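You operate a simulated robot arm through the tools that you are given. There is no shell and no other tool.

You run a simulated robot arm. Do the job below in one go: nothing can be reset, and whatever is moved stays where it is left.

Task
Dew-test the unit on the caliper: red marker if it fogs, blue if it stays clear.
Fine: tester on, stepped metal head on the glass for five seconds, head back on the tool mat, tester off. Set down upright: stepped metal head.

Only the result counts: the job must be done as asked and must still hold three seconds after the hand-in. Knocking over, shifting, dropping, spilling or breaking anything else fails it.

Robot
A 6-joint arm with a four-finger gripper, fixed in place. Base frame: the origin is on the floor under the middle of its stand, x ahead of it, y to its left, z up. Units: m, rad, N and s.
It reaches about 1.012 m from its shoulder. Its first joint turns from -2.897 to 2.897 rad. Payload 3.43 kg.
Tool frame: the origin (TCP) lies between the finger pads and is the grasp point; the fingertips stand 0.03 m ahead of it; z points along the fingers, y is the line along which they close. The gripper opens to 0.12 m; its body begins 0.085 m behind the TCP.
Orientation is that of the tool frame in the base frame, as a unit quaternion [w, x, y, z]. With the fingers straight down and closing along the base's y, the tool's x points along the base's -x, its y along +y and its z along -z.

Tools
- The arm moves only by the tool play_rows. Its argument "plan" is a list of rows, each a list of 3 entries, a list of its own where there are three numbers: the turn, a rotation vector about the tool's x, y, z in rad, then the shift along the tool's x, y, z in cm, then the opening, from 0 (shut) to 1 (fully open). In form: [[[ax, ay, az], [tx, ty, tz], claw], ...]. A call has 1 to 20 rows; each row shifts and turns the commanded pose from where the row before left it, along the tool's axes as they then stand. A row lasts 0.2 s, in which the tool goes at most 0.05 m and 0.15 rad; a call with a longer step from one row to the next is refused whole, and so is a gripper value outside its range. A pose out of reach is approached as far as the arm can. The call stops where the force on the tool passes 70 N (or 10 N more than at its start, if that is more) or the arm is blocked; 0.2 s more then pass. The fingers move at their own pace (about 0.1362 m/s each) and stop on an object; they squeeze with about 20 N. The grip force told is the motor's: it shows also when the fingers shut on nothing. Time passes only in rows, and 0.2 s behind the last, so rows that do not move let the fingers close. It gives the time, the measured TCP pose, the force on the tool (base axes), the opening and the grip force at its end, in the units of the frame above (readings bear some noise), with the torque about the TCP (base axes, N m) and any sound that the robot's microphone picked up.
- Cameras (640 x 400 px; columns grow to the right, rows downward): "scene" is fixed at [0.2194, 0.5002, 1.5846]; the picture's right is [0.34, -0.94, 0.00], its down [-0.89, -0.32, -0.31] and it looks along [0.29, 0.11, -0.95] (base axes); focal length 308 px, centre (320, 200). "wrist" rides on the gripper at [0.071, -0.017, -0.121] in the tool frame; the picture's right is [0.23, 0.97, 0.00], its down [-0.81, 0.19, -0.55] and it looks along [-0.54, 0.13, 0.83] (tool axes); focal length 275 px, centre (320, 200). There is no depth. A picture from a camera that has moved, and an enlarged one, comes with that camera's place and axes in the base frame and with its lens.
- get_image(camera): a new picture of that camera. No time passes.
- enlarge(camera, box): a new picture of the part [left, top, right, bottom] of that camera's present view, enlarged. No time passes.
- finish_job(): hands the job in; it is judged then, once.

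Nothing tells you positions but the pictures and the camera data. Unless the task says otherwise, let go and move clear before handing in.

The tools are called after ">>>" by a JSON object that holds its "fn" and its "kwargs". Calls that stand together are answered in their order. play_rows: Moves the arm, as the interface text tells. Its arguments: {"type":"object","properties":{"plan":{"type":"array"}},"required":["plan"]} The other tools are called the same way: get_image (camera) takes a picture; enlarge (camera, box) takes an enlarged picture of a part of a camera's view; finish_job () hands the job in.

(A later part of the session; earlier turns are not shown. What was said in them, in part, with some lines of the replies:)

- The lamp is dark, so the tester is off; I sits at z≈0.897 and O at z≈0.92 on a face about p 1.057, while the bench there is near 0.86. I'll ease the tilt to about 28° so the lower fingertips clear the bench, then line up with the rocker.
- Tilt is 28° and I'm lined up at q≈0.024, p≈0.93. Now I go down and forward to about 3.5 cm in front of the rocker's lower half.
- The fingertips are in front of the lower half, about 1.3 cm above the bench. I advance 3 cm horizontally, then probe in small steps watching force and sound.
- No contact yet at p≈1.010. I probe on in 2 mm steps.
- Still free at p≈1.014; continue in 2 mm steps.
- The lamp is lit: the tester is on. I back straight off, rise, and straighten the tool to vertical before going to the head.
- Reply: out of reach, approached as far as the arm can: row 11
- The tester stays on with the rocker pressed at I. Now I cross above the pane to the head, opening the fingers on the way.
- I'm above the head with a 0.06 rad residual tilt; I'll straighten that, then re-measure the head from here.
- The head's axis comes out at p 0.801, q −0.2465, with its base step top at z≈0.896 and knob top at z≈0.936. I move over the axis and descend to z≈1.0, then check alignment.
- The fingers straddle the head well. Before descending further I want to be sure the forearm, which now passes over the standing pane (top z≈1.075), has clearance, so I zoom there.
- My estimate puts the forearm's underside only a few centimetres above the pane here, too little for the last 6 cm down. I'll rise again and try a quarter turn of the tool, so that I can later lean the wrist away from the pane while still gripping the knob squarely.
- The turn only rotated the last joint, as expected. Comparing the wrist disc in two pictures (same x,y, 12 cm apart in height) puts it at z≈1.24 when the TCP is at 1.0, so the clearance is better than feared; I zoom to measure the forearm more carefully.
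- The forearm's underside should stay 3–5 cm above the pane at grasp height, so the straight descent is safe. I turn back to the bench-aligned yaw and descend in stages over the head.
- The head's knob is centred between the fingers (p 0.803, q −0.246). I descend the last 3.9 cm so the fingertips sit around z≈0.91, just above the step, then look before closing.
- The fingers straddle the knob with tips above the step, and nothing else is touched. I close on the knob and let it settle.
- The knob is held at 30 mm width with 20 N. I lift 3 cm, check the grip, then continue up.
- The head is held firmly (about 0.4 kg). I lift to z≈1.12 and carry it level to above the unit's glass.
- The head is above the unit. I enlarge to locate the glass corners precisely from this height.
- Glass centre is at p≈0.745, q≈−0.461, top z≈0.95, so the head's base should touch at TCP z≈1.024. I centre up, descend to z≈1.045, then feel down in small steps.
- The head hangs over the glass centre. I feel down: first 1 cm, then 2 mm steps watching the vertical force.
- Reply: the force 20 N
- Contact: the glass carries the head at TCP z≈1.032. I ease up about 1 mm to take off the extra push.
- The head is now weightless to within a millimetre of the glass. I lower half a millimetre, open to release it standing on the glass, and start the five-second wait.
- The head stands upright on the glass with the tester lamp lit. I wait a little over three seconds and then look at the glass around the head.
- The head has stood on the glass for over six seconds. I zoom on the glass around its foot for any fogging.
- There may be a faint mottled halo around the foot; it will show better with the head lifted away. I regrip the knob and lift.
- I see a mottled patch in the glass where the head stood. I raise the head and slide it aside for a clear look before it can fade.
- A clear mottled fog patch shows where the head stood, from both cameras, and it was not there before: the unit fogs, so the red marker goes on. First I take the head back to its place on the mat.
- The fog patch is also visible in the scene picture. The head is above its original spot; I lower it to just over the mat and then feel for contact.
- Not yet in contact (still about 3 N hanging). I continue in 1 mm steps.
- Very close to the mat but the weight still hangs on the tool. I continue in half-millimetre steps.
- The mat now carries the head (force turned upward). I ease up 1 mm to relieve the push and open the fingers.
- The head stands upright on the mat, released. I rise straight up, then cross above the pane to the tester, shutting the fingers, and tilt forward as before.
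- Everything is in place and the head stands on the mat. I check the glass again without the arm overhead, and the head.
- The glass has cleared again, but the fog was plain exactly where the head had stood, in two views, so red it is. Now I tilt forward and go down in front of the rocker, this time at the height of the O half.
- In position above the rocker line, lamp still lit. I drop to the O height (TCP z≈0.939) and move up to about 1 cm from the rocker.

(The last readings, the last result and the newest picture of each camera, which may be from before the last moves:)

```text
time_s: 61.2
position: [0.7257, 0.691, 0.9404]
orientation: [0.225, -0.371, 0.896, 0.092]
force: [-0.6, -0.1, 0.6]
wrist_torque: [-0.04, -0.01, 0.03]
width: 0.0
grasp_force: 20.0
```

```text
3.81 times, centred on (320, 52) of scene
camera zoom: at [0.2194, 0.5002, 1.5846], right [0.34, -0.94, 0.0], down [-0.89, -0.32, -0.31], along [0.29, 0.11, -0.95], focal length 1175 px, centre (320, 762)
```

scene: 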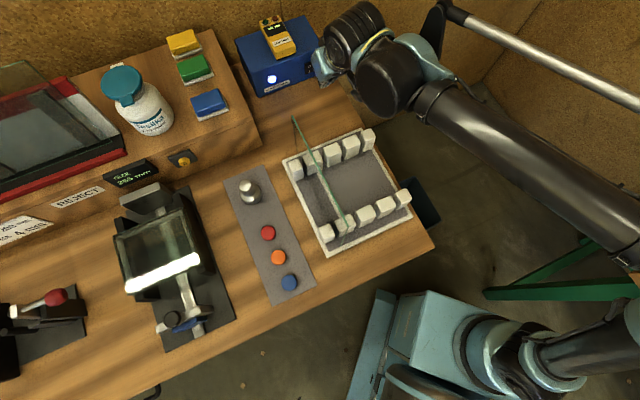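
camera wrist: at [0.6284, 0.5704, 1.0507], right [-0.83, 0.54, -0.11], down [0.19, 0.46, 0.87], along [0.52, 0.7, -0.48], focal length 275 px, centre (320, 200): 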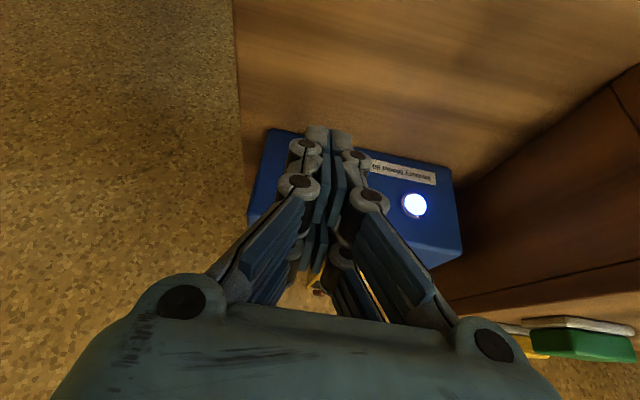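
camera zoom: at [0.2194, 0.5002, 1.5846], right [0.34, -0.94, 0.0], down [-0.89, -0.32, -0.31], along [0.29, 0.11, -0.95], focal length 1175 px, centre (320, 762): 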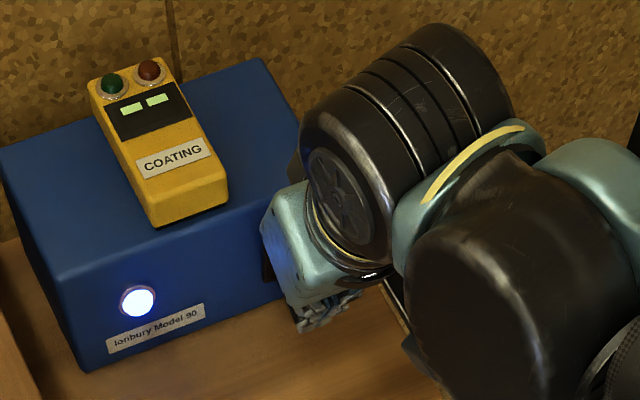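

At p≈1.002, still clear. I probe forward in 2 mm steps and watch the lamp.

>>> {"fn": "play_rows", "kwargs": {"plan": [[[0, 0, 0], [-0.26, 0, 0.14], 0.0], [[0, 0, 0], [-0.26, 0, 0.14], 0.0], [[0, 0, 0], [-0.18, 0, 0.09], 0.0]]}}

>>> {"fn": "enlarge", "kwargs": {"camera": "scene", "box": [240, 0, 400, 105]}}

>>> {"fn": "play_rows", "kwargs": {"plan": [[[0, 0, 0], [-0.18, 0, 0.09], 0.0], [[0, 0, 0], [-0.09, 0, 0.05], 0.0]]}}

>>> {"fn": "enlarge", "kwargs": {"camera": "scene", "box": [240, 0, 400, 105]}}

```text
time_s: 62.0
position: [0.7323, 0.6974, 0.9413]
orientation: [0.224, -0.371, 0.897, 0.092]
force: [-0.3, -0.6, 0.7]
wrist_torque: [0.03, -0.01, -0.01]
width: 0.0
grasp_force: 20.0
```

```text
3.81 times, centred on (320, 52) of scene
camera zoom: at [0.2194, 0.5002, 1.5846], right [0.34, -0.94, 0.0], down [-0.89, -0.32, -0.31], along [0.29, 0.11, -0.95], focal length 1175 px, centre (320, 762)
```

zoom: 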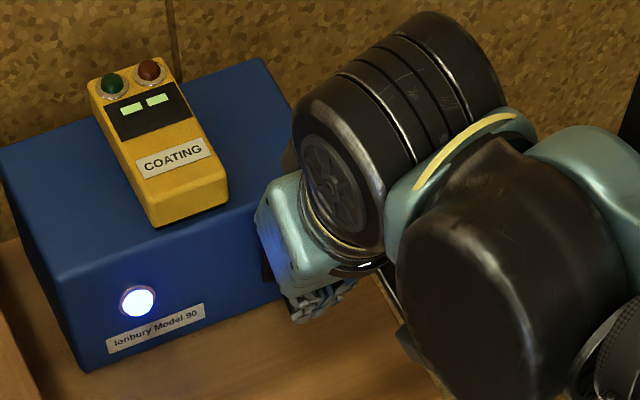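

```text
time_s: 62.6
position: [0.7348, 0.6996, 0.9423]
orientation: [0.225, -0.371, 0.896, 0.093]
force: [0.6, 0.0, -0.4]
wrist_torque: [-0.01, 0.0, -0.01]
width: 0.0003
grasp_force: 19.8
```

```text
3.81 times, centred on (320, 52) of scene
camera zoom: at [0.2194, 0.5002, 1.5846], right [0.34, -0.94, 0.0], down [-0.89, -0.32, -0.31], along [0.29, 0.11, -0.95], focal length 1175 px, centre (320, 762)
```

zoom: 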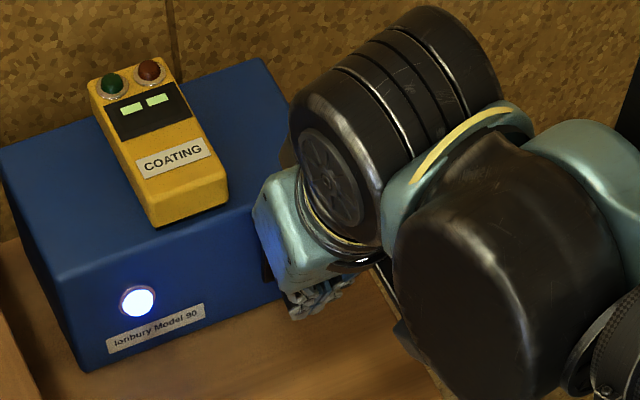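

Lamp still lit at p≈1.014 and no contact. I continue, dropping 2–3 mm to stay on the O half.

>>> {"fn": "play_rows", "kwargs": {"plan": [[[0, 0, 0], [0.14, 0, 0.26], 0.0], [[0, 0, 0], [-0.18, 0, 0.09], 0.0], [[0, 0, 0], [-0.13, 0, 0.07], 0.0]]}}

>>> {"fn": "enlarge", "kwargs": {"camera": "scene", "box": [240, 0, 400, 105]}}

```text
time_s: 63.4
position: [0.7358, 0.7023, 0.9369]
orientation: [0.224, -0.371, 0.896, 0.092]
force: [-0.2, -0.3, 0.2]
wrist_torque: [-0.03, -0.03, 0.01]
width: 0.0002
grasp_force: 19.4
```

```text
3.81 times, centred on (320, 52) of scene
camera zoom: at [0.2194, 0.5002, 1.5846], right [0.34, -0.94, 0.0], down [-0.89, -0.32, -0.31], along [0.29, 0.11, -0.95], focal length 1175 px, centre (320, 762)
```

zoom: 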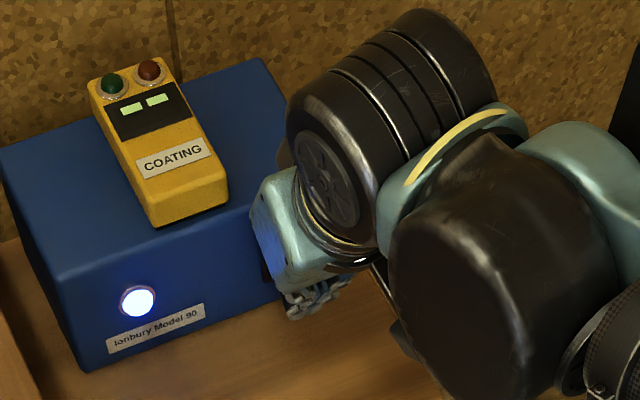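

>>> {"fn": "play_rows", "kwargs": {"plan": [[[0, 0, 0], [-0.18, 0, 0.09], 0.0], [[0, 0, 0], [-0.09, 0, 0.05], 0.0]]}}

>>> {"fn": "enlarge", "kwargs": {"camera": "scene", "box": [240, 0, 400, 105]}}

>>> {"fn": "get_image", "kwargs": {"camera": "wrist"}}

```text
time_s: 64.0
position: [0.7387, 0.7056, 0.9382]
orientation: [0.225, -0.371, 0.896, 0.092]
force: [-0.2, -0.6, -0.8]
wrist_torque: [-0.01, -0.03, 0.01]
width: 0.0001
grasp_force: 33.3
```

```text
3.81 times, centred on (320, 52) of scene
camera zoom: at [0.2194, 0.5002, 1.5846], right [0.34, -0.94, 0.0], down [-0.89, -0.32, -0.31], along [0.29, 0.11, -0.95], focal length 1175 px, centre (320, 762)
```

zoom: 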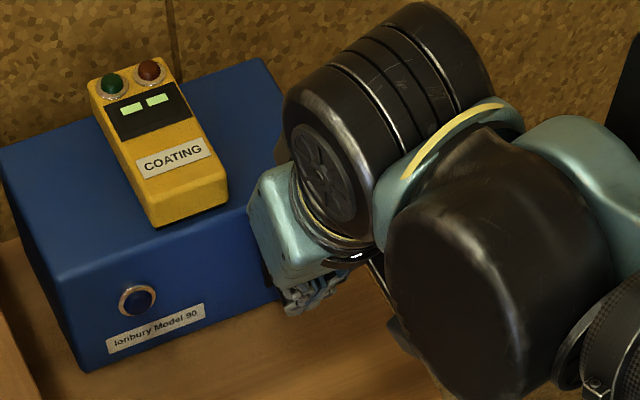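

```text
taken
camera wrist: at [0.6661, 0.609, 1.0105], right [-0.83, 0.54, -0.11], down [0.19, 0.46, 0.87], along [0.52, 0.7, -0.48], focal length 275 px, centre (320, 200)
```

wrist: 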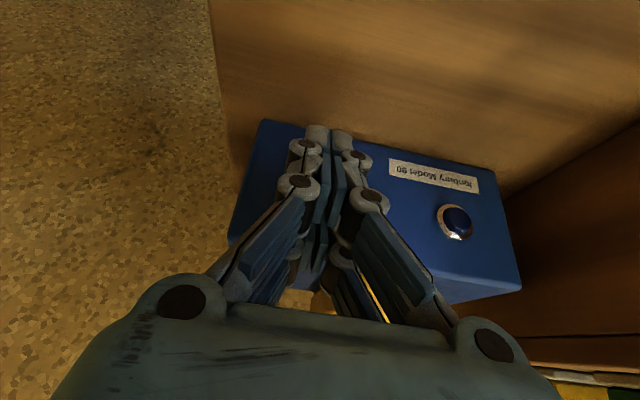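

The lamp is dark: the tester is off. I back away, rise, straighten the tool, and cross above the pane to the red marker.

>>> {"fn": "play_rows", "kwargs": {"plan": [[[0, 0, 0], [4.3, 0, -2.3], 0.0], [[0, 0, 0], [4.3, 0, -2.3], 0.0], [[0, 0, 0], [-2.19, 0, -4.12], 0.0], [[0, 0, 0], [-2.19, 0, -4.12], 0.0], [[0, 0, 0], [-2.19, 0, -4.12], 0.0], [[0, 0, 0], [-2.19, 0, -4.12], 0.0], [[0, 0, 0], [-2.19, 0, -4.12], 0.0], [[0, 0, 0], [-2.19, 0, -4.12], 0.0], [[0, 0.1225, 0], [0, 0, 0], 0.0], [[0, 0.1225, 0], [0, 0, 0], 0.0], [[0, 0.1225, 0], [0, 0, 0], 0.0], [[0, 0.1225, 0], [0, 0, 0], 0.0], [[0, 0, 0], [0, 0, 0], 0.0]]}}

>>> {"fn": "enlarge", "kwargs": {"camera": "scene", "box": [240, 0, 400, 105]}}

```text
time_s: 66.8
position: [0.6688, 0.6362, 1.219]
orientation: [-0.001, -0.382, 0.924, 0.0]
force: [0.4, -0.3, -0.3]
wrist_torque: [0.0, 0.0, 0.0]
width: 0.0
grasp_force: 33.6
```

```text
3.81 times, centred on (320, 52) of scene
camera zoom: at [0.2194, 0.5002, 1.5846], right [0.34, -0.94, 0.0], down [-0.89, -0.32, -0.31], along [0.29, 0.11, -0.95], focal length 1175 px, centre (320, 762)
```

zoom: 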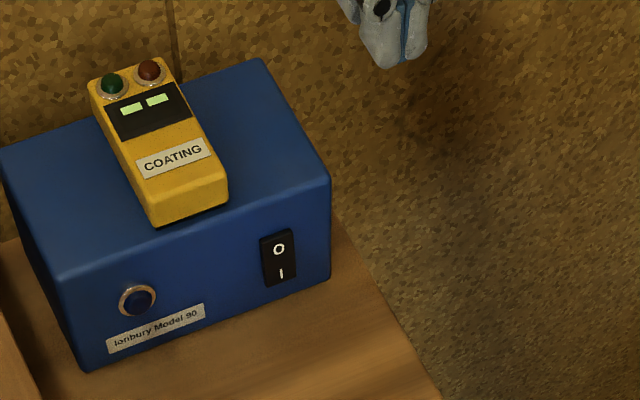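

Tester off and undisturbed. Now over to the red marker at height.

>>> {"fn": "play_rows", "kwargs": {"plan": [[[0, 0, 0], [2.8, 3.38, 0], 0.0], [[0, 0, 0], [2.8, 3.38, 0], 0.0], [[0, 0, 0], [2.8, 3.38, 0], 0.0], [[0, 0, 0], [2.8, 3.38, 0], 0.3], [[0, 0, 0], [2.8, 3.38, 0], 0.6], [[0, 0, 0], [2.8, 3.38, 0], 0.6], [[0, 0, 0], [2.8, 3.38, 0], 0.6], [[0, 0, 0], [2.8, 3.38, 0], 0.6], [[0, 0, 0], [0, 0, 4.0], 0.6], [[0, 0, 0], [0, 0, 4.0], 0.6], [[0, 0, 0], [0, 0, 4.0], 0.6], [[0, 0, 0], [0, 0, 0], 0.6]]}}

>>> {"fn": "get_image", "kwargs": {"camera": "wrist"}}

>>> {"fn": "get_image", "kwargs": {"camera": "scene"}}

>>> {"fn": "enlarge", "kwargs": {"camera": "wrist", "box": [250, 0, 400, 150]}}

```text
time_s: 69.4
position: [0.318, 0.6682, 1.0969]
orientation: [0.0, -0.382, 0.924, 0.0]
force: [1.0, -0.4, 0.2]
wrist_torque: [0.01, 0.02, -0.03]
width: 0.0721
grasp_force: 0.1
```

```text
taken
camera wrist: at [0.2805, 0.6065, 1.2174], right [-0.85, 0.53, 0.0], down [0.44, 0.71, 0.55], along [0.29, 0.47, -0.83], focal length 275 px, centre (320, 200)
```

wrist: 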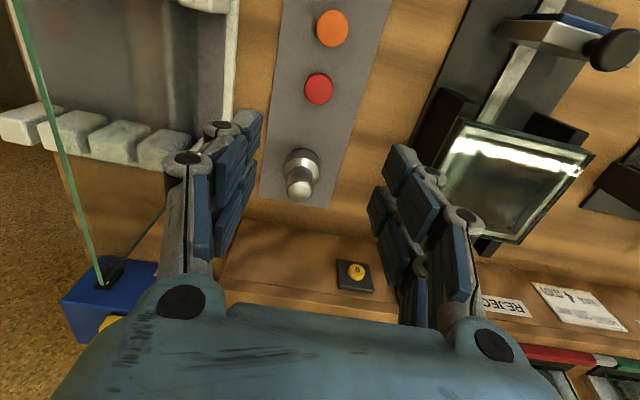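

```text
taken
```

scene: 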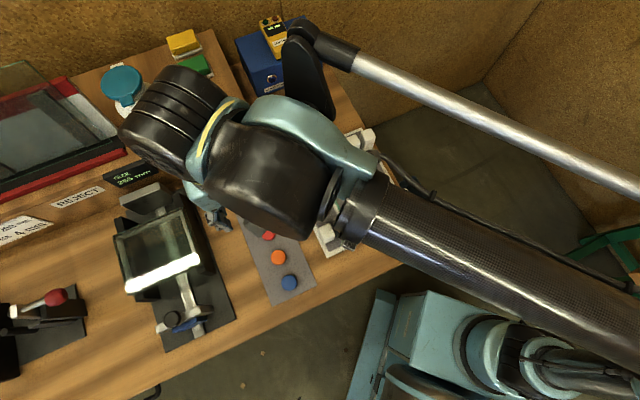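

```text
2.67 times, centred on (325, 75) of wrist
camera zoom: at [0.2805, 0.6065, 1.2174], right [-0.85, 0.53, 0.0], down [0.44, 0.71, 0.55], along [0.29, 0.47, -0.83], focal length 734 px, centre (307, 533)
```

zoom: 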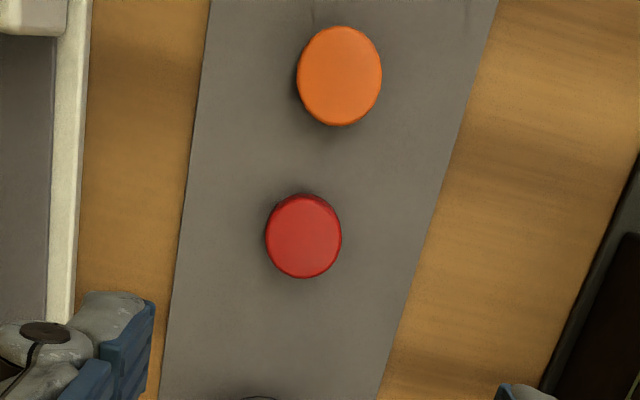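

The red marker is at p 0.696, q −0.2455, top z≈0.877. Its grasp is lower than the head's, so before going down I'll measure how close the wrist housing comes to the pane: one zoom here, one 6 cm lower.

>>> {"fn": "enlarge", "kwargs": {"camera": "scene", "box": [200, 50, 440, 260]}}

>>> {"fn": "play_rows", "kwargs": {"plan": [[[0, 0, 0], [0, 0, 3.0], 0.5], [[0, 0, 0], [0, 0, 3.0], 0.45], [[0, 0, 0], [0, 0, 0], 0.45]]}}

>>> {"fn": "enlarge", "kwargs": {"camera": "scene", "box": [200, 50, 440, 260]}}

>>> {"fn": "get_image", "kwargs": {"camera": "wrist"}}

```text
1.90 times, centred on (320, 155) of scene
camera zoom: at [0.2194, 0.5002, 1.5846], right [0.34, -0.94, 0.0], down [-0.89, -0.32, -0.31], along [0.29, 0.11, -0.95], focal length 588 px, centre (320, 286)
```

zoom: 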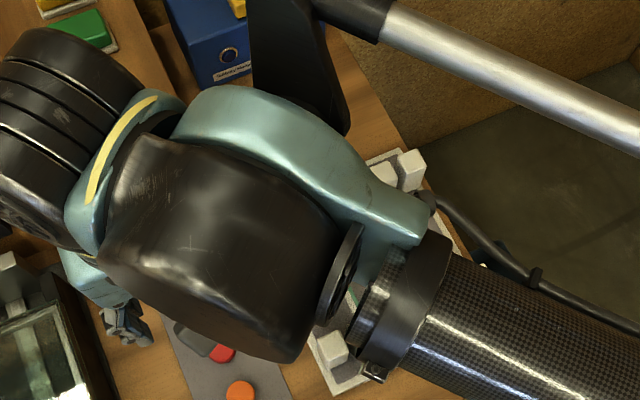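

```text
time_s: 70.2
position: [0.3196, 0.6684, 1.0372]
orientation: [0.0, -0.383, 0.924, 0.0]
force: [0.3, -0.5, -0.6]
wrist_torque: [-0.01, -0.03, 0.01]
width: 0.0537
grasp_force: 0.1
```

```text
1.90 times, centred on (320, 155) of scene
camera zoom: at [0.2194, 0.5002, 1.5846], right [0.34, -0.94, 0.0], down [-0.89, -0.32, -0.31], along [0.29, 0.11, -0.95], focal length 588 px, centre (320, 286)
```

zoom: 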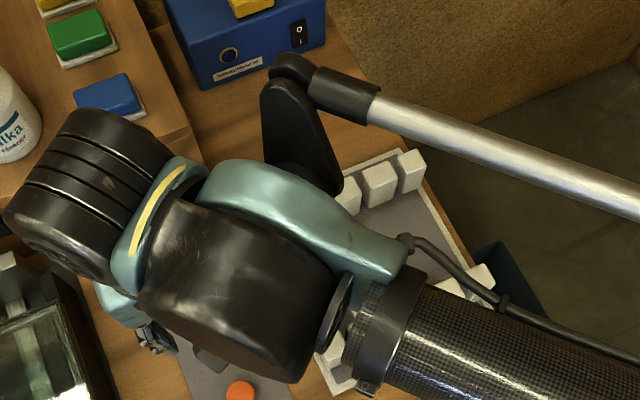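

```text
taken
camera wrist: at [0.2802, 0.6071, 1.1581], right [-0.85, 0.53, 0.0], down [0.44, 0.71, 0.55], along [0.29, 0.47, -0.83], focal length 275 px, centre (320, 200)
```

wrist: 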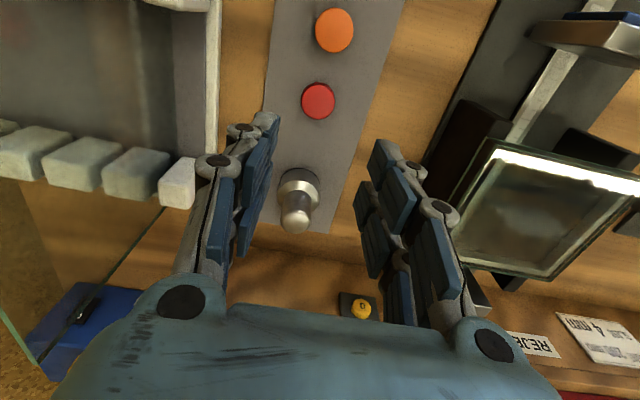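

The collar of the forearm would come within about a centimetre of the pane's corner if I went straight down to the marker, so I'll lean the wrist back toward the robot instead. First I measure the marker's size and thickness closely.

>>> {"fn": "enlarge", "kwargs": {"camera": "wrist", "box": [280, 60, 360, 140]}}

>>> {"fn": "enlarge", "kwargs": {"camera": "wrist", "box": [270, 0, 390, 60]}}

```text
5.00 times, centred on (320, 100) of wrist
camera zoom: at [0.2802, 0.6071, 1.1581], right [-0.85, 0.53, 0.0], down [0.44, 0.71, 0.55], along [0.29, 0.47, -0.83], focal length 1376 px, centre (320, 700)
```

zoom: 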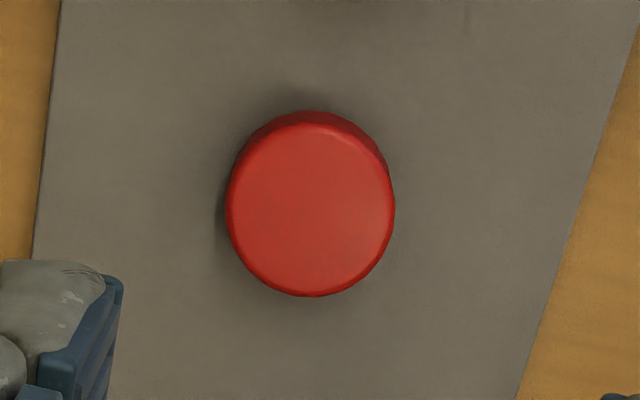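

```text
5.33 times, centred on (330, 30) of wrist
camera zoom: at [0.2802, 0.6071, 1.1581], right [-0.85, 0.53, 0.0], down [0.44, 0.71, 0.55], along [0.29, 0.47, -0.83], focal length 1468 px, centre (267, 1107)
```

zoom: 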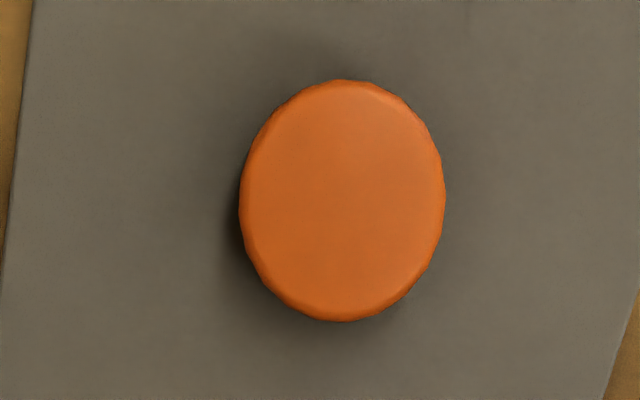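

The marker is about 33 mm across and 15 mm thick, centred at p 0.6957, q −0.2455. I tilt the tool 0.2 rad so the wrist leans back from the pane, align, and go down to z≈0.925 to check.

>>> {"fn": "play_rows", "kwargs": {"plan": [[[0, -0.1, 0], [0, 0, 0], 0.45], [[0, -0.1, 0], [0, 0, 0], 0.45], [[0, 0, 0], [0.63, -0.25, -0.13], 0.45], [[0, 0, 0], [0.74, 0, 3.66], 0.45], [[0, 0, 0], [0, 0, 0], 0.45]]}}

>>> {"fn": "get_image", "kwargs": {"camera": "wrist"}}

>>> {"fn": "enlarge", "kwargs": {"camera": "scene", "box": [200, 50, 440, 260]}}

```text
time_s: 71.4
position: [0.317, 0.6631, 1.0007]
orientation: [0.091, -0.381, 0.919, 0.038]
force: [-0.3, 0.8, 1.3]
wrist_torque: [0.01, -0.01, -0.01]
width: 0.0542
grasp_force: 0.0
```

```text
taken
camera wrist: at [0.2627, 0.5854, 1.1041], right [-0.85, 0.53, -0.05], down [0.35, 0.62, 0.7], along [0.4, 0.58, -0.71], focal length 275 px, centre (320, 200)
```

wrist: 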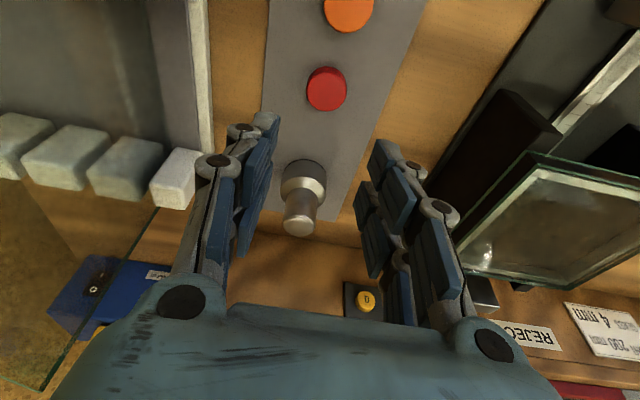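

```text
1.90 times, centred on (320, 155) of scene
camera zoom: at [0.2194, 0.5002, 1.5846], right [0.34, -0.94, 0.0], down [-0.89, -0.32, -0.31], along [0.29, 0.11, -0.95], focal length 588 px, centre (320, 286)
```

zoom: 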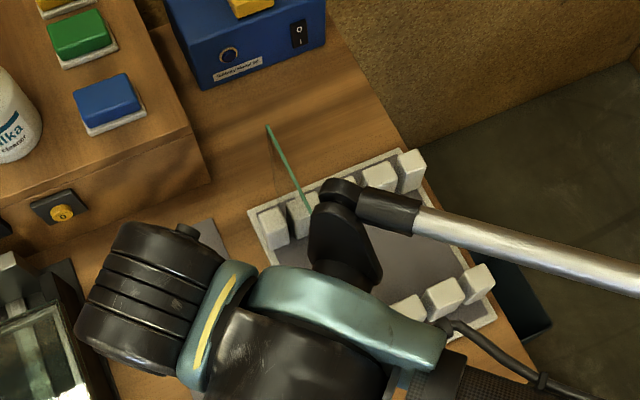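

Leaning toward the robot brings the wrist housing alongside the pane's corner, so that's no good. Better: rise, turn the tool a quarter turn and lean the wrist to the left (toward the caliper), which lifts the housing and moves it away from the pane; the fingers then close along the bench depth, with room between red and orange.

>>> {"fn": "play_rows", "kwargs": {"plan": [[[0, 0, 0], [-0.66, 0, -3.27], 0.45], [[0, 0, 0], [-0.66, 0, -3.27], 0.45], [[0, 0, 0], [-0.66, 0, -3.27], 0.45], [[0, 0.1, 0], [0, 0, 0], 0.45], [[0, 0.1, 0], [0, 0, 0], 0.45], [[0, 0, 0.1428], [0, 0, 0], 0.4], [[0, 0, 0.1428], [0, 0, 0], 0.36], [[0, 0, 0.1428], [0, 0, 0], 0.36], [[0, 0, 0.1428], [0, 0, 0], 0.36], [[0, 0, 0.1428], [0, 0, 0], 0.36], [[0, 0, 0.1428], [0, 0, 0], 0.36], [[0, 0, 0.1428], [0, 0, 0], 0.36], [[0, 0, 0.1428], [0, 0, 0], 0.36], [[0, 0, 0.1428], [0, 0, 0], 0.36], [[0, 0, 0.1428], [0, 0, 0], 0.36], [[0, 0, 0.1428], [0, 0, 0], 0.36], [[0, -0.11, 0], [0, 0, 0], 0.36], [[0, -0.11, 0], [0, 0, 0], 0.36], [[0, 0, 0], [0, 0, 0], 0.36]]}}

>>> {"fn": "get_image", "kwargs": {"camera": "wrist"}}

>>> {"fn": "get_image", "kwargs": {"camera": "scene"}}

```text
time_s: 75.4
position: [0.3169, 0.6617, 1.1011]
orientation: [0.102, 0.38, 0.918, -0.042]
force: [-0.6, -0.6, -0.2]
wrist_torque: [0.0, 0.0, -0.02]
width: 0.0431
grasp_force: 0.1
```

```text
taken
camera wrist: at [0.2373, 0.7189, 1.2028], right [0.53, 0.85, -0.05], down [0.61, -0.34, 0.72], along [0.59, -0.41, -0.69], focal length 275 px, centre (320, 200)
```

wrist: 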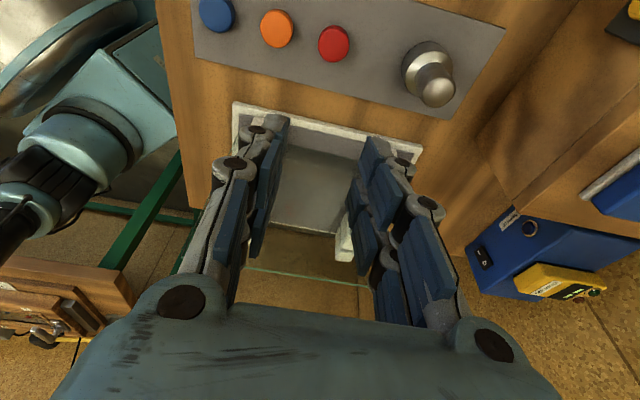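

```text
taken
```

scene: 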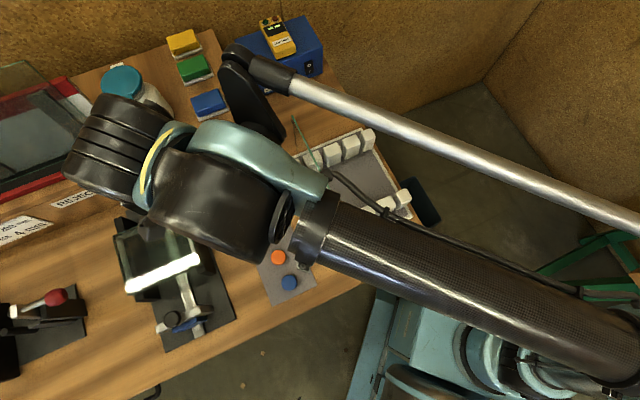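

The arm took the new pose well, with the wrist leaning away from the pane. I zoom on the markers to align from this view.

>>> {"fn": "enlarge", "kwargs": {"camera": "wrist", "box": [250, 0, 410, 100]}}

>>> {"fn": "enlarge", "kwargs": {"camera": "scene", "box": [200, 50, 440, 260]}}

```text
4.00 times, centred on (330, 50) of wrist
camera zoom: at [0.2373, 0.7189, 1.2028], right [0.53, 0.85, -0.05], down [0.61, -0.34, 0.72], along [0.59, -0.41, -0.69], focal length 1101 px, centre (280, 800)
```

zoom: 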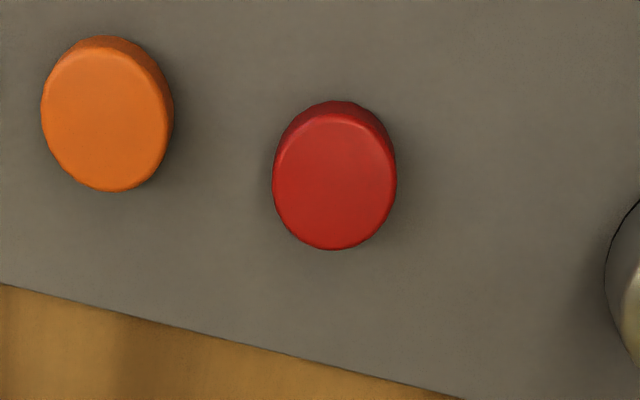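

```text
1.90 times, centred on (320, 155) of scene
camera zoom: at [0.2194, 0.5002, 1.5846], right [0.34, -0.94, 0.0], down [-0.89, -0.32, -0.31], along [0.29, 0.11, -0.95], focal length 588 px, centre (320, 286)
```

zoom: 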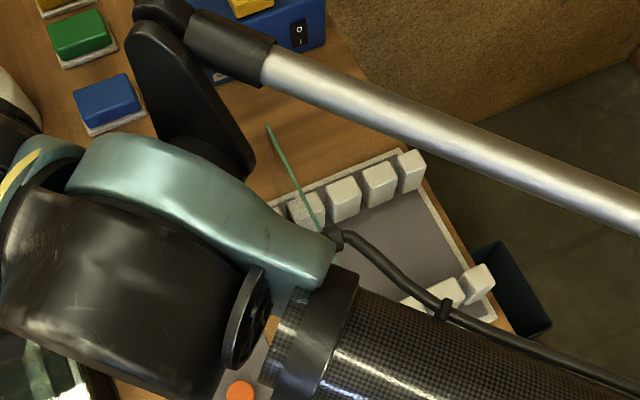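

Red is at p 0.696, q −0.246 by this view too, and the wrist parts now pass well left of and above the pane. I align and descend to about z≈0.925.

>>> {"fn": "play_rows", "kwargs": {"plan": [[[0, 0, 0], [0.54, 0.32, -0.12], 0.36], [[0, 0, 0], [0.962, 0, 4.275], 0.36], [[0, 0, 0], [0.962, 0, 4.275], 0.36], [[0, 0, 0], [0.962, 0, 4.275], 0.36], [[0, 0, 0], [0.4, 0, 1.8], 0.36], [[0, 0, 0], [0, 0, 0], 0.36]]}}

>>> {"fn": "get_image", "kwargs": {"camera": "wrist"}}

>>> {"fn": "enlarge", "kwargs": {"camera": "scene", "box": [200, 50, 440, 260]}}

```text
time_s: 76.8
position: [0.3163, 0.6687, 0.9497]
orientation: [0.101, 0.38, 0.918, -0.042]
force: [-0.3, -0.2, 0.5]
wrist_torque: [0.0, 0.03, 0.0]
width: 0.0435
grasp_force: 0.1
```

```text
taken
camera wrist: at [0.2368, 0.7259, 1.0513], right [0.53, 0.85, -0.05], down [0.61, -0.34, 0.72], along [0.59, -0.41, -0.7], focal length 275 px, centre (320, 200)
```

wrist: 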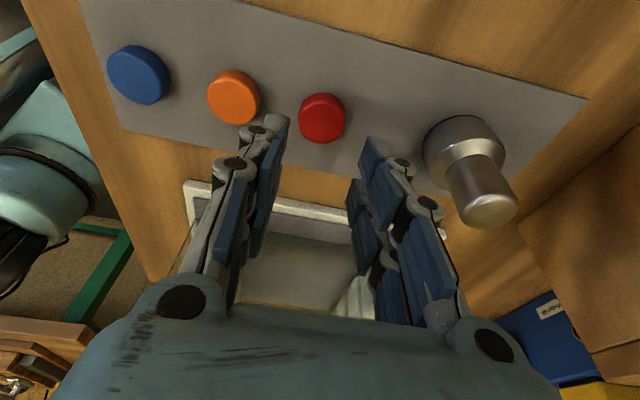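

```text
1.90 times, centred on (320, 155) of scene
camera zoom: at [0.2194, 0.5002, 1.5846], right [0.34, -0.94, 0.0], down [-0.89, -0.32, -0.31], along [0.29, 0.11, -0.95], focal length 588 px, centre (320, 286)
```

zoom: 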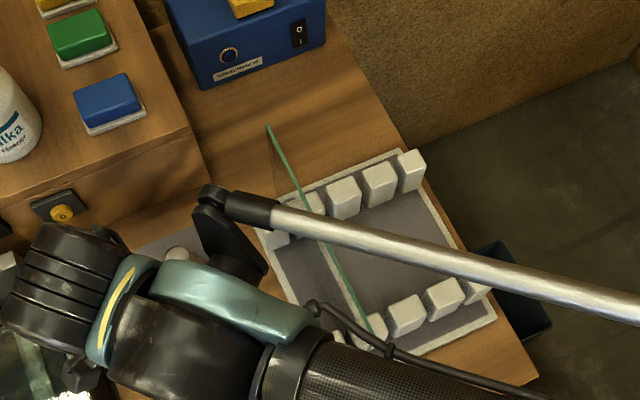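

The pivot rod passes about 17 cm above the pane and the housing is clear of it. I zoom on the red marker to refine alignment before the last drop.

>>> {"fn": "enlarge", "kwargs": {"camera": "wrist", "box": [240, 70, 400, 170]}}

```text
4.00 times, centred on (320, 120) of wrist
camera zoom: at [0.2368, 0.7259, 1.0513], right [0.53, 0.85, -0.05], down [0.61, -0.34, 0.72], along [0.59, -0.41, -0.7], focal length 1101 px, centre (320, 520)
```

zoom: 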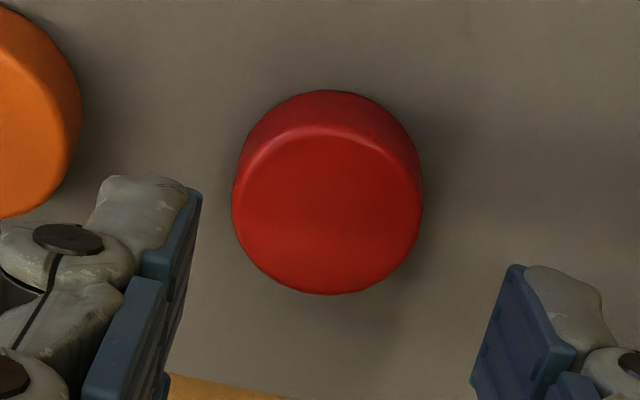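

Refined: marker top at z≈0.879, mat at ≈0.865; alignment is within 2 mm. I lower to z≈0.905 and check.

>>> {"fn": "play_rows", "kwargs": {"plan": [[[0, 0, 0], [0.48, -0.06, 2.14], 0.36], [[0, 0, 0], [0.48, -0.06, 2.14], 0.36], [[0, 0, 0], [0, 0, 0], 0.36]]}}

>>> {"fn": "get_image", "kwargs": {"camera": "wrist"}}

>>> {"fn": "enlarge", "kwargs": {"camera": "wrist", "box": [220, 90, 420, 240]}}

>>> {"fn": "enlarge", "kwargs": {"camera": "scene", "box": [200, 90, 420, 280]}}

```text
time_s: 77.6
position: [0.3135, 0.6668, 0.9064]
orientation: [0.102, 0.38, 0.918, -0.042]
force: [-0.1, -0.5, 0.1]
wrist_torque: [-0.01, 0.01, 0.02]
width: 0.0431
grasp_force: 0.0
```

```text
taken
camera wrist: at [0.2346, 0.7236, 1.008], right [0.53, 0.85, -0.05], down [0.61, -0.34, 0.72], along [0.59, -0.41, -0.7], focal length 275 px, centre (320, 200)
```

wrist: 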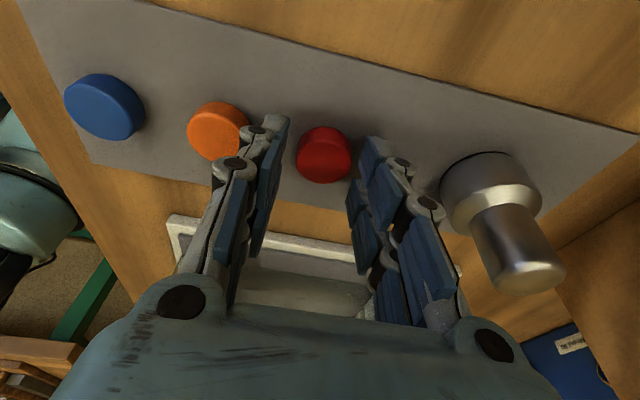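

```text
2.67 times, centred on (320, 165) of wrist
camera zoom: at [0.2346, 0.7236, 1.008], right [0.53, 0.85, -0.05], down [0.61, -0.34, 0.72], along [0.59, -0.41, -0.7], focal length 734 px, centre (320, 293)
```

zoom: 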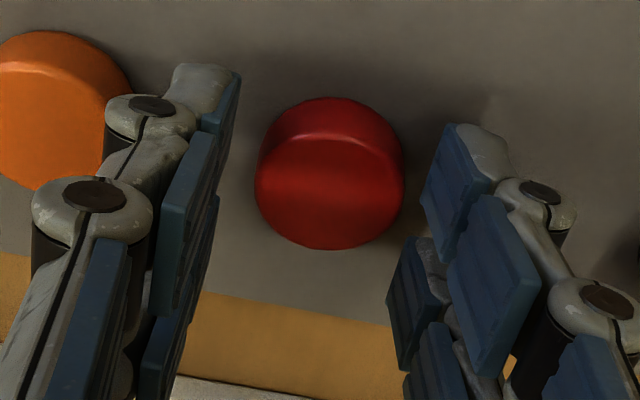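

```text
2.11 times, centred on (310, 185) of scene
camera zoom: at [0.2194, 0.5002, 1.5846], right [0.34, -0.94, 0.0], down [-0.89, -0.32, -0.31], along [0.29, 0.11, -0.95], focal length 649 px, centre (341, 232)
```

zoom: 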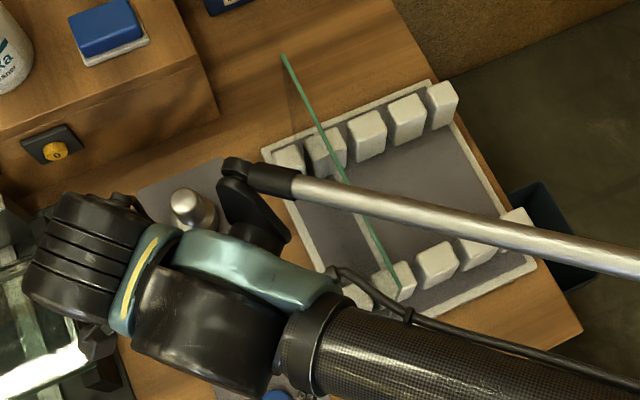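

The red marker sits between the fingers, the pane and neighbours untouched. I go down another 4 mm in small steps for a deeper grip.

>>> {"fn": "play_rows", "kwargs": {"plan": [[[0, 0, 0], [0.066, 0, 0.292], 0.36], [[0, 0, 0], [0, 0, 0], 0.36]]}}

>>> {"fn": "play_rows", "kwargs": {"plan": [[[0, 0, 0], [0.022, 0, 0.098], 0.36], [[0, 0, 0], [0, 0, 0], 0.36]]}}

```text
time_s: 78.2
position: [0.3135, 0.6673, 0.9029]
orientation: [0.102, 0.381, 0.918, -0.042]
force: [0.0, -0.2, -0.1]
wrist_torque: [0.04, 0.0, -0.02]
width: 0.0434
grasp_force: 0.1
```

```text
time_s: 78.8
position: [0.313, 0.6666, 0.9022]
orientation: [0.101, 0.381, 0.918, -0.043]
force: [-0.1, -0.9, -0.1]
wrist_torque: [0.03, 0.01, 0.01]
width: 0.0433
grasp_force: 0.1
```

No mat contact yet and the tips are deep enough. I close on the marker.

>>> {"fn": "play_rows", "kwargs": {"plan": [[[0, 0, 0], [0, 0, 0], 0.3], [[0, 0, 0], [0, 0, 0], 0.24], [[0, 0, 0], [0, 0, 0], 0.15], [[0, 0, 0], [0, 0, 0], 0.15], [[0, 0, 0], [0, 0, 0], 0.15]]}}

>>> {"fn": "enlarge", "kwargs": {"camera": "wrist", "box": [220, 90, 420, 240]}}

```text
time_s: 80.0
position: [0.3135, 0.6668, 0.9021]
orientation: [0.102, 0.38, 0.919, -0.042]
force: [-0.2, -0.3, 0.2]
wrist_torque: [0.01, -0.02, -0.04]
width: 0.0311
grasp_force: 20.2
```

```text
2.67 times, centred on (320, 165) of wrist
camera zoom: at [0.2346, 0.7237, 1.0042], right [0.53, 0.85, -0.05], down [0.61, -0.34, 0.72], along [0.59, -0.41, -0.7], focal length 734 px, centre (320, 293)
```

zoom: 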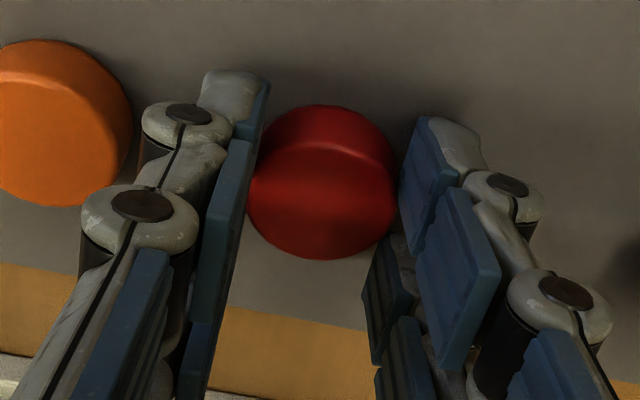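

Gripped at 31 mm with 20 N. I lift 3 cm straight up and check the marker comes along.

>>> {"fn": "play_rows", "kwargs": {"plan": [[[0, 0, 0], [-0.22, 0, -0.98], 0.15], [[0, 0, 0], [-0.44, 0, -1.95], 0.15], [[0, 0, 0], [0, 0, 0], 0.15]]}}

>>> {"fn": "get_image", "kwargs": {"camera": "wrist"}}

>>> {"fn": "enlarge", "kwargs": {"camera": "wrist", "box": [220, 90, 420, 240]}}

```text
time_s: 80.8
position: [0.3136, 0.6662, 0.9332]
orientation: [0.102, 0.381, 0.918, -0.043]
force: [0.0, 0.0, 0.1]
wrist_torque: [-0.04, 0.03, 0.0]
width: 0.0311
grasp_force: 19.9
```

```text
taken
camera wrist: at [0.2342, 0.7233, 1.0359], right [0.53, 0.85, -0.05], down [0.61, -0.34, 0.72], along [0.59, -0.41, -0.7], focal length 275 px, centre (320, 200)
```

wrist: 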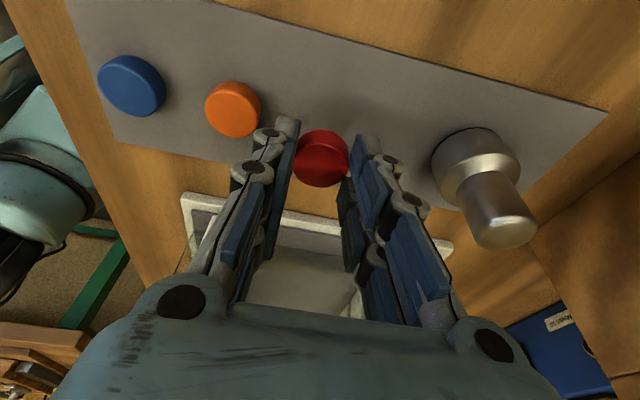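

```text
2.67 times, centred on (320, 165) of wrist
camera zoom: at [0.2342, 0.7233, 1.0359], right [0.53, 0.85, -0.05], down [0.61, -0.34, 0.72], along [0.59, -0.41, -0.7], focal length 734 px, centre (320, 293)
```

zoom: 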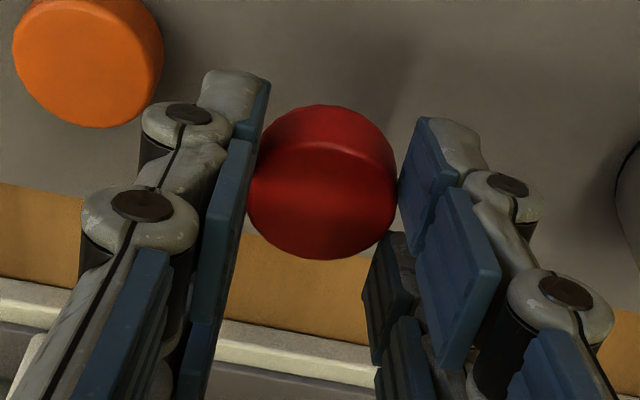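

The marker came up cleanly and sits level in the grip. I raise it and carry it, keeping the lean, to above the middle of the unit's glass.

>>> {"fn": "play_rows", "kwargs": {"plan": [[[0, 0, 0], [-0.927, 0, -4.12], 0.15], [[0, 0, 0], [-0.927, 0, -4.12], 0.15], [[0, 0, 0], [-0.927, 0, -4.12], 0.15], [[0, 0, 0], [4.206, 1.0, -0.946], 0.15], [[0, 0, 0], [4.206, 1.0, -0.946], 0.15], [[0, 0, 0], [4.206, 1.0, -0.946], 0.15], [[0, 0, 0], [4.206, 1.0, -0.946], 0.15], [[0, 0, 0], [4.206, 1.0, -0.946], 0.15], [[0, 0, 0], [0, 0, 0], 0.15]]}}

>>> {"fn": "get_image", "kwargs": {"camera": "wrist"}}

>>> {"fn": "get_image", "kwargs": {"camera": "scene"}}

```text
time_s: 82.8
position: [0.1984, 0.8537, 1.0612]
orientation: [0.101, 0.38, 0.918, -0.042]
force: [-0.5, 0.4, -0.4]
wrist_torque: [0.01, -0.03, 0.02]
width: 0.0313
grasp_force: 19.7
```

```text
taken
camera wrist: at [0.1186, 0.9105, 1.1627], right [0.53, 0.85, -0.05], down [0.61, -0.34, 0.72], along [0.59, -0.41, -0.7], focal length 275 px, centre (320, 200)
```

wrist: 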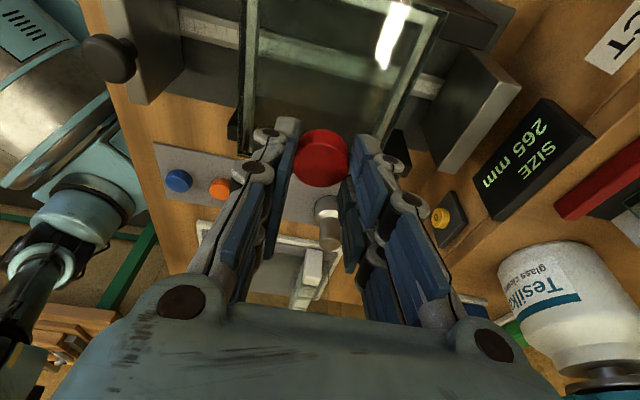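

```text
taken
```

scene: 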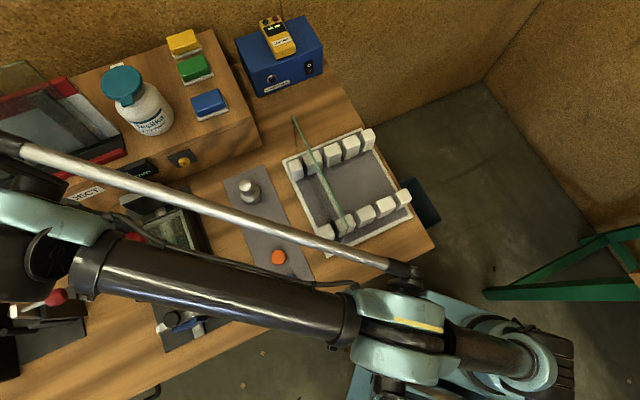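

The marker is over the middle of the glass; contact should come at TCP z≈0.994. I descend to 1.006 and then feel down.

>>> {"fn": "play_rows", "kwargs": {"plan": [[[0, 0, 0], [0.603, 0, 2.68], 0.15], [[0, 0, 0], [0.603, 0, 2.68], 0.15], [[0, 0, 0], [0, 0, 0], 0.15]]}}

>>> {"fn": "get_image", "kwargs": {"camera": "wrist"}}

>>> {"fn": "play_rows", "kwargs": {"plan": [[[0, 0, 0], [0.11, 0, 0.487], 0.15], [[0, 0, 0], [0.066, 0, 0.292], 0.15], [[0, 0, 0], [0, 0, 0], 0.15]]}}

```text
time_s: 83.6
position: [0.1962, 0.8532, 1.0055]
orientation: [0.102, 0.381, 0.918, -0.042]
force: [-0.6, -1.2, -0.1]
wrist_torque: [-0.03, -0.03, 0.0]
width: 0.0311
grasp_force: 20.2
```

```text
taken
camera wrist: at [0.1172, 0.9105, 1.1068], right [0.53, 0.85, -0.05], down [0.61, -0.34, 0.72], along [0.59, -0.41, -0.7], focal length 275 px, centre (320, 200)
```

wrist: 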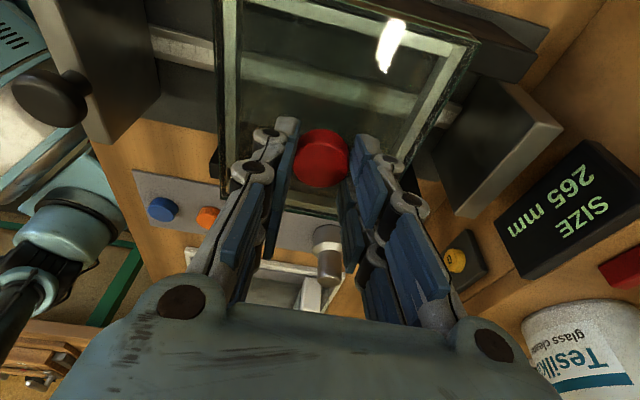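

```text
time_s: 84.4
position: [0.196, 0.8537, 0.9973]
orientation: [0.103, 0.38, 0.918, -0.043]
force: [-0.2, -0.6, 0.3]
wrist_torque: [0.0, -0.06, 0.04]
width: 0.031
grasp_force: 19.4
```

Just above the glass now; I continue in 1 mm steps until the force shows contact.

>>> {"fn": "play_rows", "kwargs": {"plan": [[[0, 0, 0], [0.022, 0, 0.097], 0.15], [[0, 0, 0], [0, 0, 0], 0.15]]}}

>>> {"fn": "play_rows", "kwargs": {"plan": [[[0, 0, 0], [0.022, 0, 0.097], 0.15], [[0, 0, 0], [0, 0, 0], 0.15]]}}

>>> {"fn": "play_rows", "kwargs": {"plan": [[[0, 0, 0], [0.022, 0, 0.097], 0.15], [[0, 0, 0], [0, 0, 0], 0.15]]}}

```text
time_s: 85.0
position: [0.1976, 0.8534, 0.9951]
orientation: [0.101, 0.381, 0.918, -0.043]
force: [0.4, -0.1, -0.1]
wrist_torque: [-0.01, 0.0, 0.01]
width: 0.031
grasp_force: 20.2
```

```text
time_s: 85.6
position: [0.1976, 0.8545, 0.9948]
orientation: [0.102, 0.38, 0.918, -0.042]
force: [-0.3, 0.2, 0.0]
wrist_torque: [0.04, 0.01, -0.01]
width: 0.0311
grasp_force: 20.1
```

```text
time_s: 86.2
position: [0.1968, 0.8541, 0.9941]
orientation: [0.101, 0.381, 0.918, -0.042]
force: [-0.8, 3.8, 9.8]
wrist_torque: [0.14, 0.0, -0.02]
width: 0.0309
grasp_force: 20.8
```

The marker touches the glass. I ease off half a millimetre and open the fingers gently.

>>> {"fn": "play_rows", "kwargs": {"plan": [[[0, 0, 0], [-0.011, 0, -0.05], 0.15], [[0, 0, 0], [0, 0, 0], 0.15], [[0, 0, 0], [0, 0, 0], 0.3], [[0, 0, 0], [0, 0, 0], 0.4], [[0, 0, 0], [0, 0, 0], 0.45], [[0, 0, 0], [0, 0, 0], 0.45]]}}

>>> {"fn": "get_image", "kwargs": {"camera": "wrist"}}

>>> {"fn": "enlarge", "kwargs": {"camera": "wrist", "box": [220, 90, 420, 240]}}

```text
time_s: 87.6
position: [0.1964, 0.8541, 0.9942]
orientation: [0.102, 0.38, 0.919, -0.042]
force: [-0.4, -0.2, 0.2]
wrist_torque: [0.0, -0.03, 0.01]
width: 0.0538
grasp_force: 0.1
```

```text
taken
camera wrist: at [0.1177, 0.9113, 1.0959], right [0.53, 0.85, -0.05], down [0.61, -0.34, 0.72], along [0.59, -0.41, -0.7], focal length 275 px, centre (320, 200)
```

wrist: 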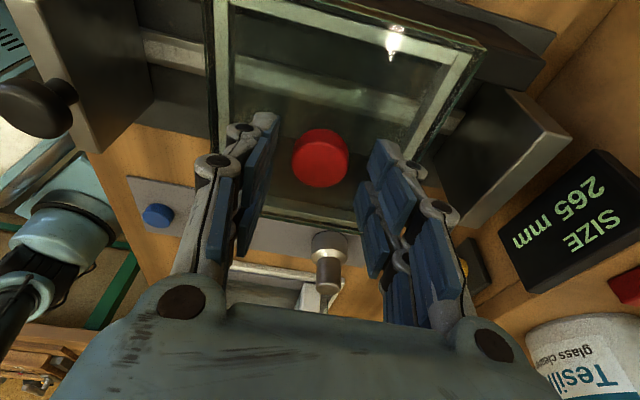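

```text
2.67 times, centred on (320, 165) of wrist
camera zoom: at [0.1177, 0.9113, 1.0959], right [0.53, 0.85, -0.05], down [0.61, -0.34, 0.72], along [0.59, -0.41, -0.7], focal length 734 px, centre (320, 293)
```

zoom: 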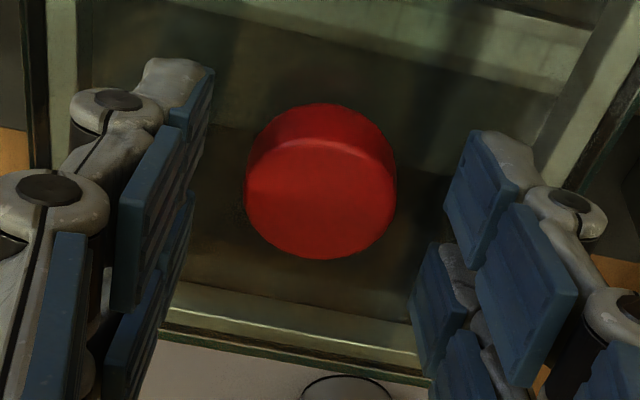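

The red marker rests flat on the glass, released. I rise straight up, straighten the tool, and move clear to the side at height for a final look.

>>> {"fn": "play_rows", "kwargs": {"plan": [[[0, 0, 0], [-0.44, 0, -1.95], 0.45], [[0, 0, 0], [-0.94, 0, -4.16], 0.45], [[0, 0, 0], [-0.94, 0, -4.16], 0.45], [[0, 0, 0], [-0.94, 0, -4.16], 0.45], [[0, 0, 0], [-0.94, 0, -4.16], 0.45], [[0, 0, 0], [-0.94, 0, -4.16], 0.45], [[0, 0, 0], [-0.94, 0, -4.16], 0.45], [[0, 0.11, 0], [0, 0, 0], 0.45], [[0, 0.11, 0], [0, 0, 0], 0.45], [[0, 0, 0], [-4.2, -1.67, 0], 0.45], [[0, 0, 0], [-4.2, -1.67, 0], 0.45], [[0, 0, 0], [-4.2, -1.67, 0], 0.45], [[0, 0, 0], [-4.2, -1.67, 0], 0.45], [[0, 0, 0], [-4.2, -1.67, 0], 0.45], [[0, 0, 0], [-4.2, -1.67, 0], 0.45], [[0, 0, 0], [-4.2, -1.67, 0], 0.45], [[0, 0, 0], [-4.2, -1.67, 0], 0.45], [[0, 0, 0], [-4.2, -1.67, 0], 0.45], [[0, 0, 0], [0, 0, 0], 0.45]]}}

>>> {"fn": "get_image", "kwargs": {"camera": "scene"}}

>>> {"fn": "enlarge", "kwargs": {"camera": "scene", "box": [90, 140, 340, 320]}}

>>> {"fn": "enlarge", "kwargs": {"camera": "scene", "box": [220, 0, 440, 250]}}

```text
time_s: 91.6
position: [0.3652, 0.4225, 1.1639]
orientation: [0.0, 0.383, 0.924, 0.0]
force: [0.6, 0.2, 1.1]
wrist_torque: [-0.04, 0.04, 0.01]
width: 0.0539
grasp_force: 0.0
out of reach, approached as far as the arm can: row 3, 4, 5, 6, 7
```

```text
taken
```

scene: 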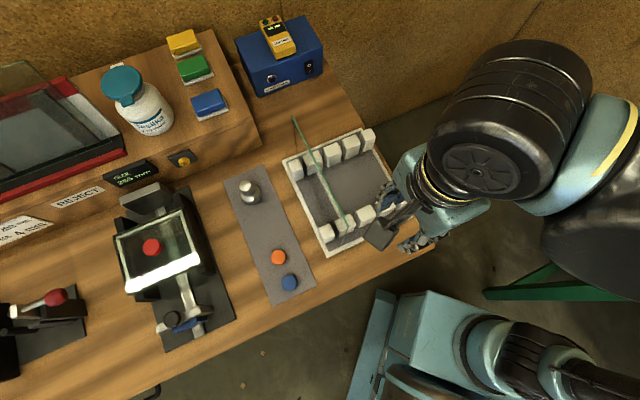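

```text
2.22 times, centred on (215, 230) of scene
camera zoom: at [0.2194, 0.5002, 1.5846], right [0.34, -0.94, 0.0], down [-0.89, -0.32, -0.31], along [0.29, 0.11, -0.95], focal length 685 px, centre (553, 133)
```

zoom: 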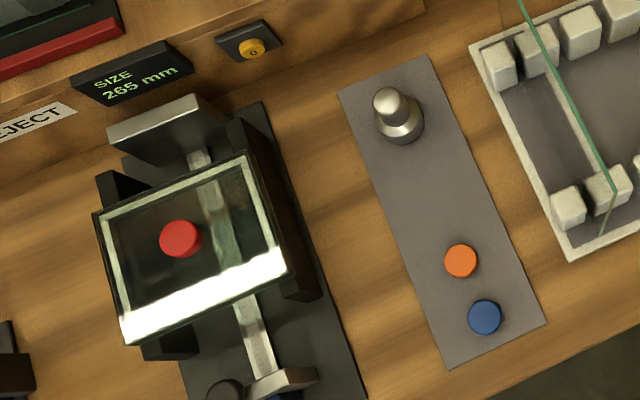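

```text
1.60 times, centred on (330, 125) of scene
camera zoom: at [0.2194, 0.5002, 1.5846], right [0.34, -0.94, 0.0], down [-0.89, -0.32, -0.31], along [0.29, 0.11, -0.95], focal length 494 px, centre (304, 320)
```

zoom: 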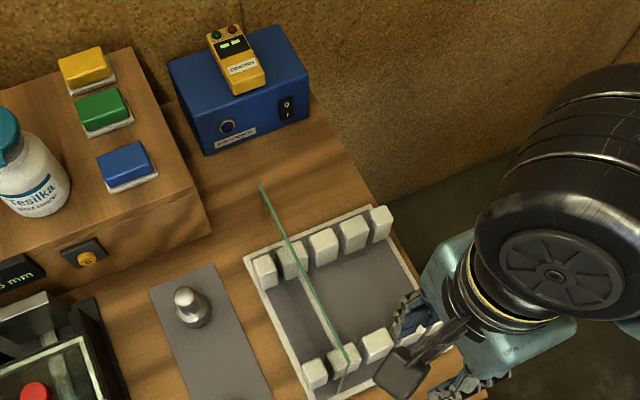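

The red marker lies on the glass, the head stands upright on the mat, the tester is off, and the pane, the other markers and everything else are where they were. I raise the arm a bit further clear and hand in.

>>> {"fn": "play_rows", "kwargs": {"plan": [[[0, 0, 0], [0, 0, -4.0], 0.45], [[0, 0, 0], [0, 0, -4.0], 0.45], [[0, 0, 0], [0, 0, 0], 0.45], [[0, 0, 0], [0, 0, 0], 0.45]]}}

>>> {"fn": "get_image", "kwargs": {"camera": "scene"}}

```text
time_s: 92.6
position: [0.3634, 0.4224, 1.2428]
orientation: [0.0, 0.383, 0.924, 0.0]
force: [0.2, -0.3, -0.6]
wrist_torque: [0.03, -0.02, -0.01]
width: 0.054
grasp_force: 0.1
```

```text
taken
```

scene: 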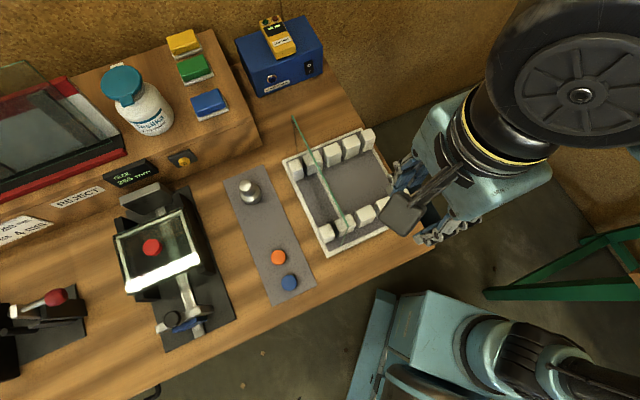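

The arm is clear, the red marker sits on the fogged unit, the head is upright on the mat and the tester lamp is dark. I hand the job in.

>>> {"fn": "finish_job", "kwargs": {}}

```text
The job is handed in.
```

The unit on the caliper fogged, so I put the red marker on its glass, near the middle. The job is handed in.

- **Test:** I switched the tester on (its lamp lit) and stood the stepped metal head on the glass for about six seconds. When I lifted it, both cameras showed a mottled fog patch where it had stood. The patch had cleared by the time I looked again about 14 seconds later.
- **Head:** It is back at its original spot on the tool mat, upright and released.
- **Tester:** It is off, with its lamp dark.
- **Everything else:** In the last picture the glass pane in the rack, the orange and blue markers and the rest of the bench looked unmoved. The arm was up and clear of everything.

The task didn't say where the marker should go, so I took it to belong on the tested unit.
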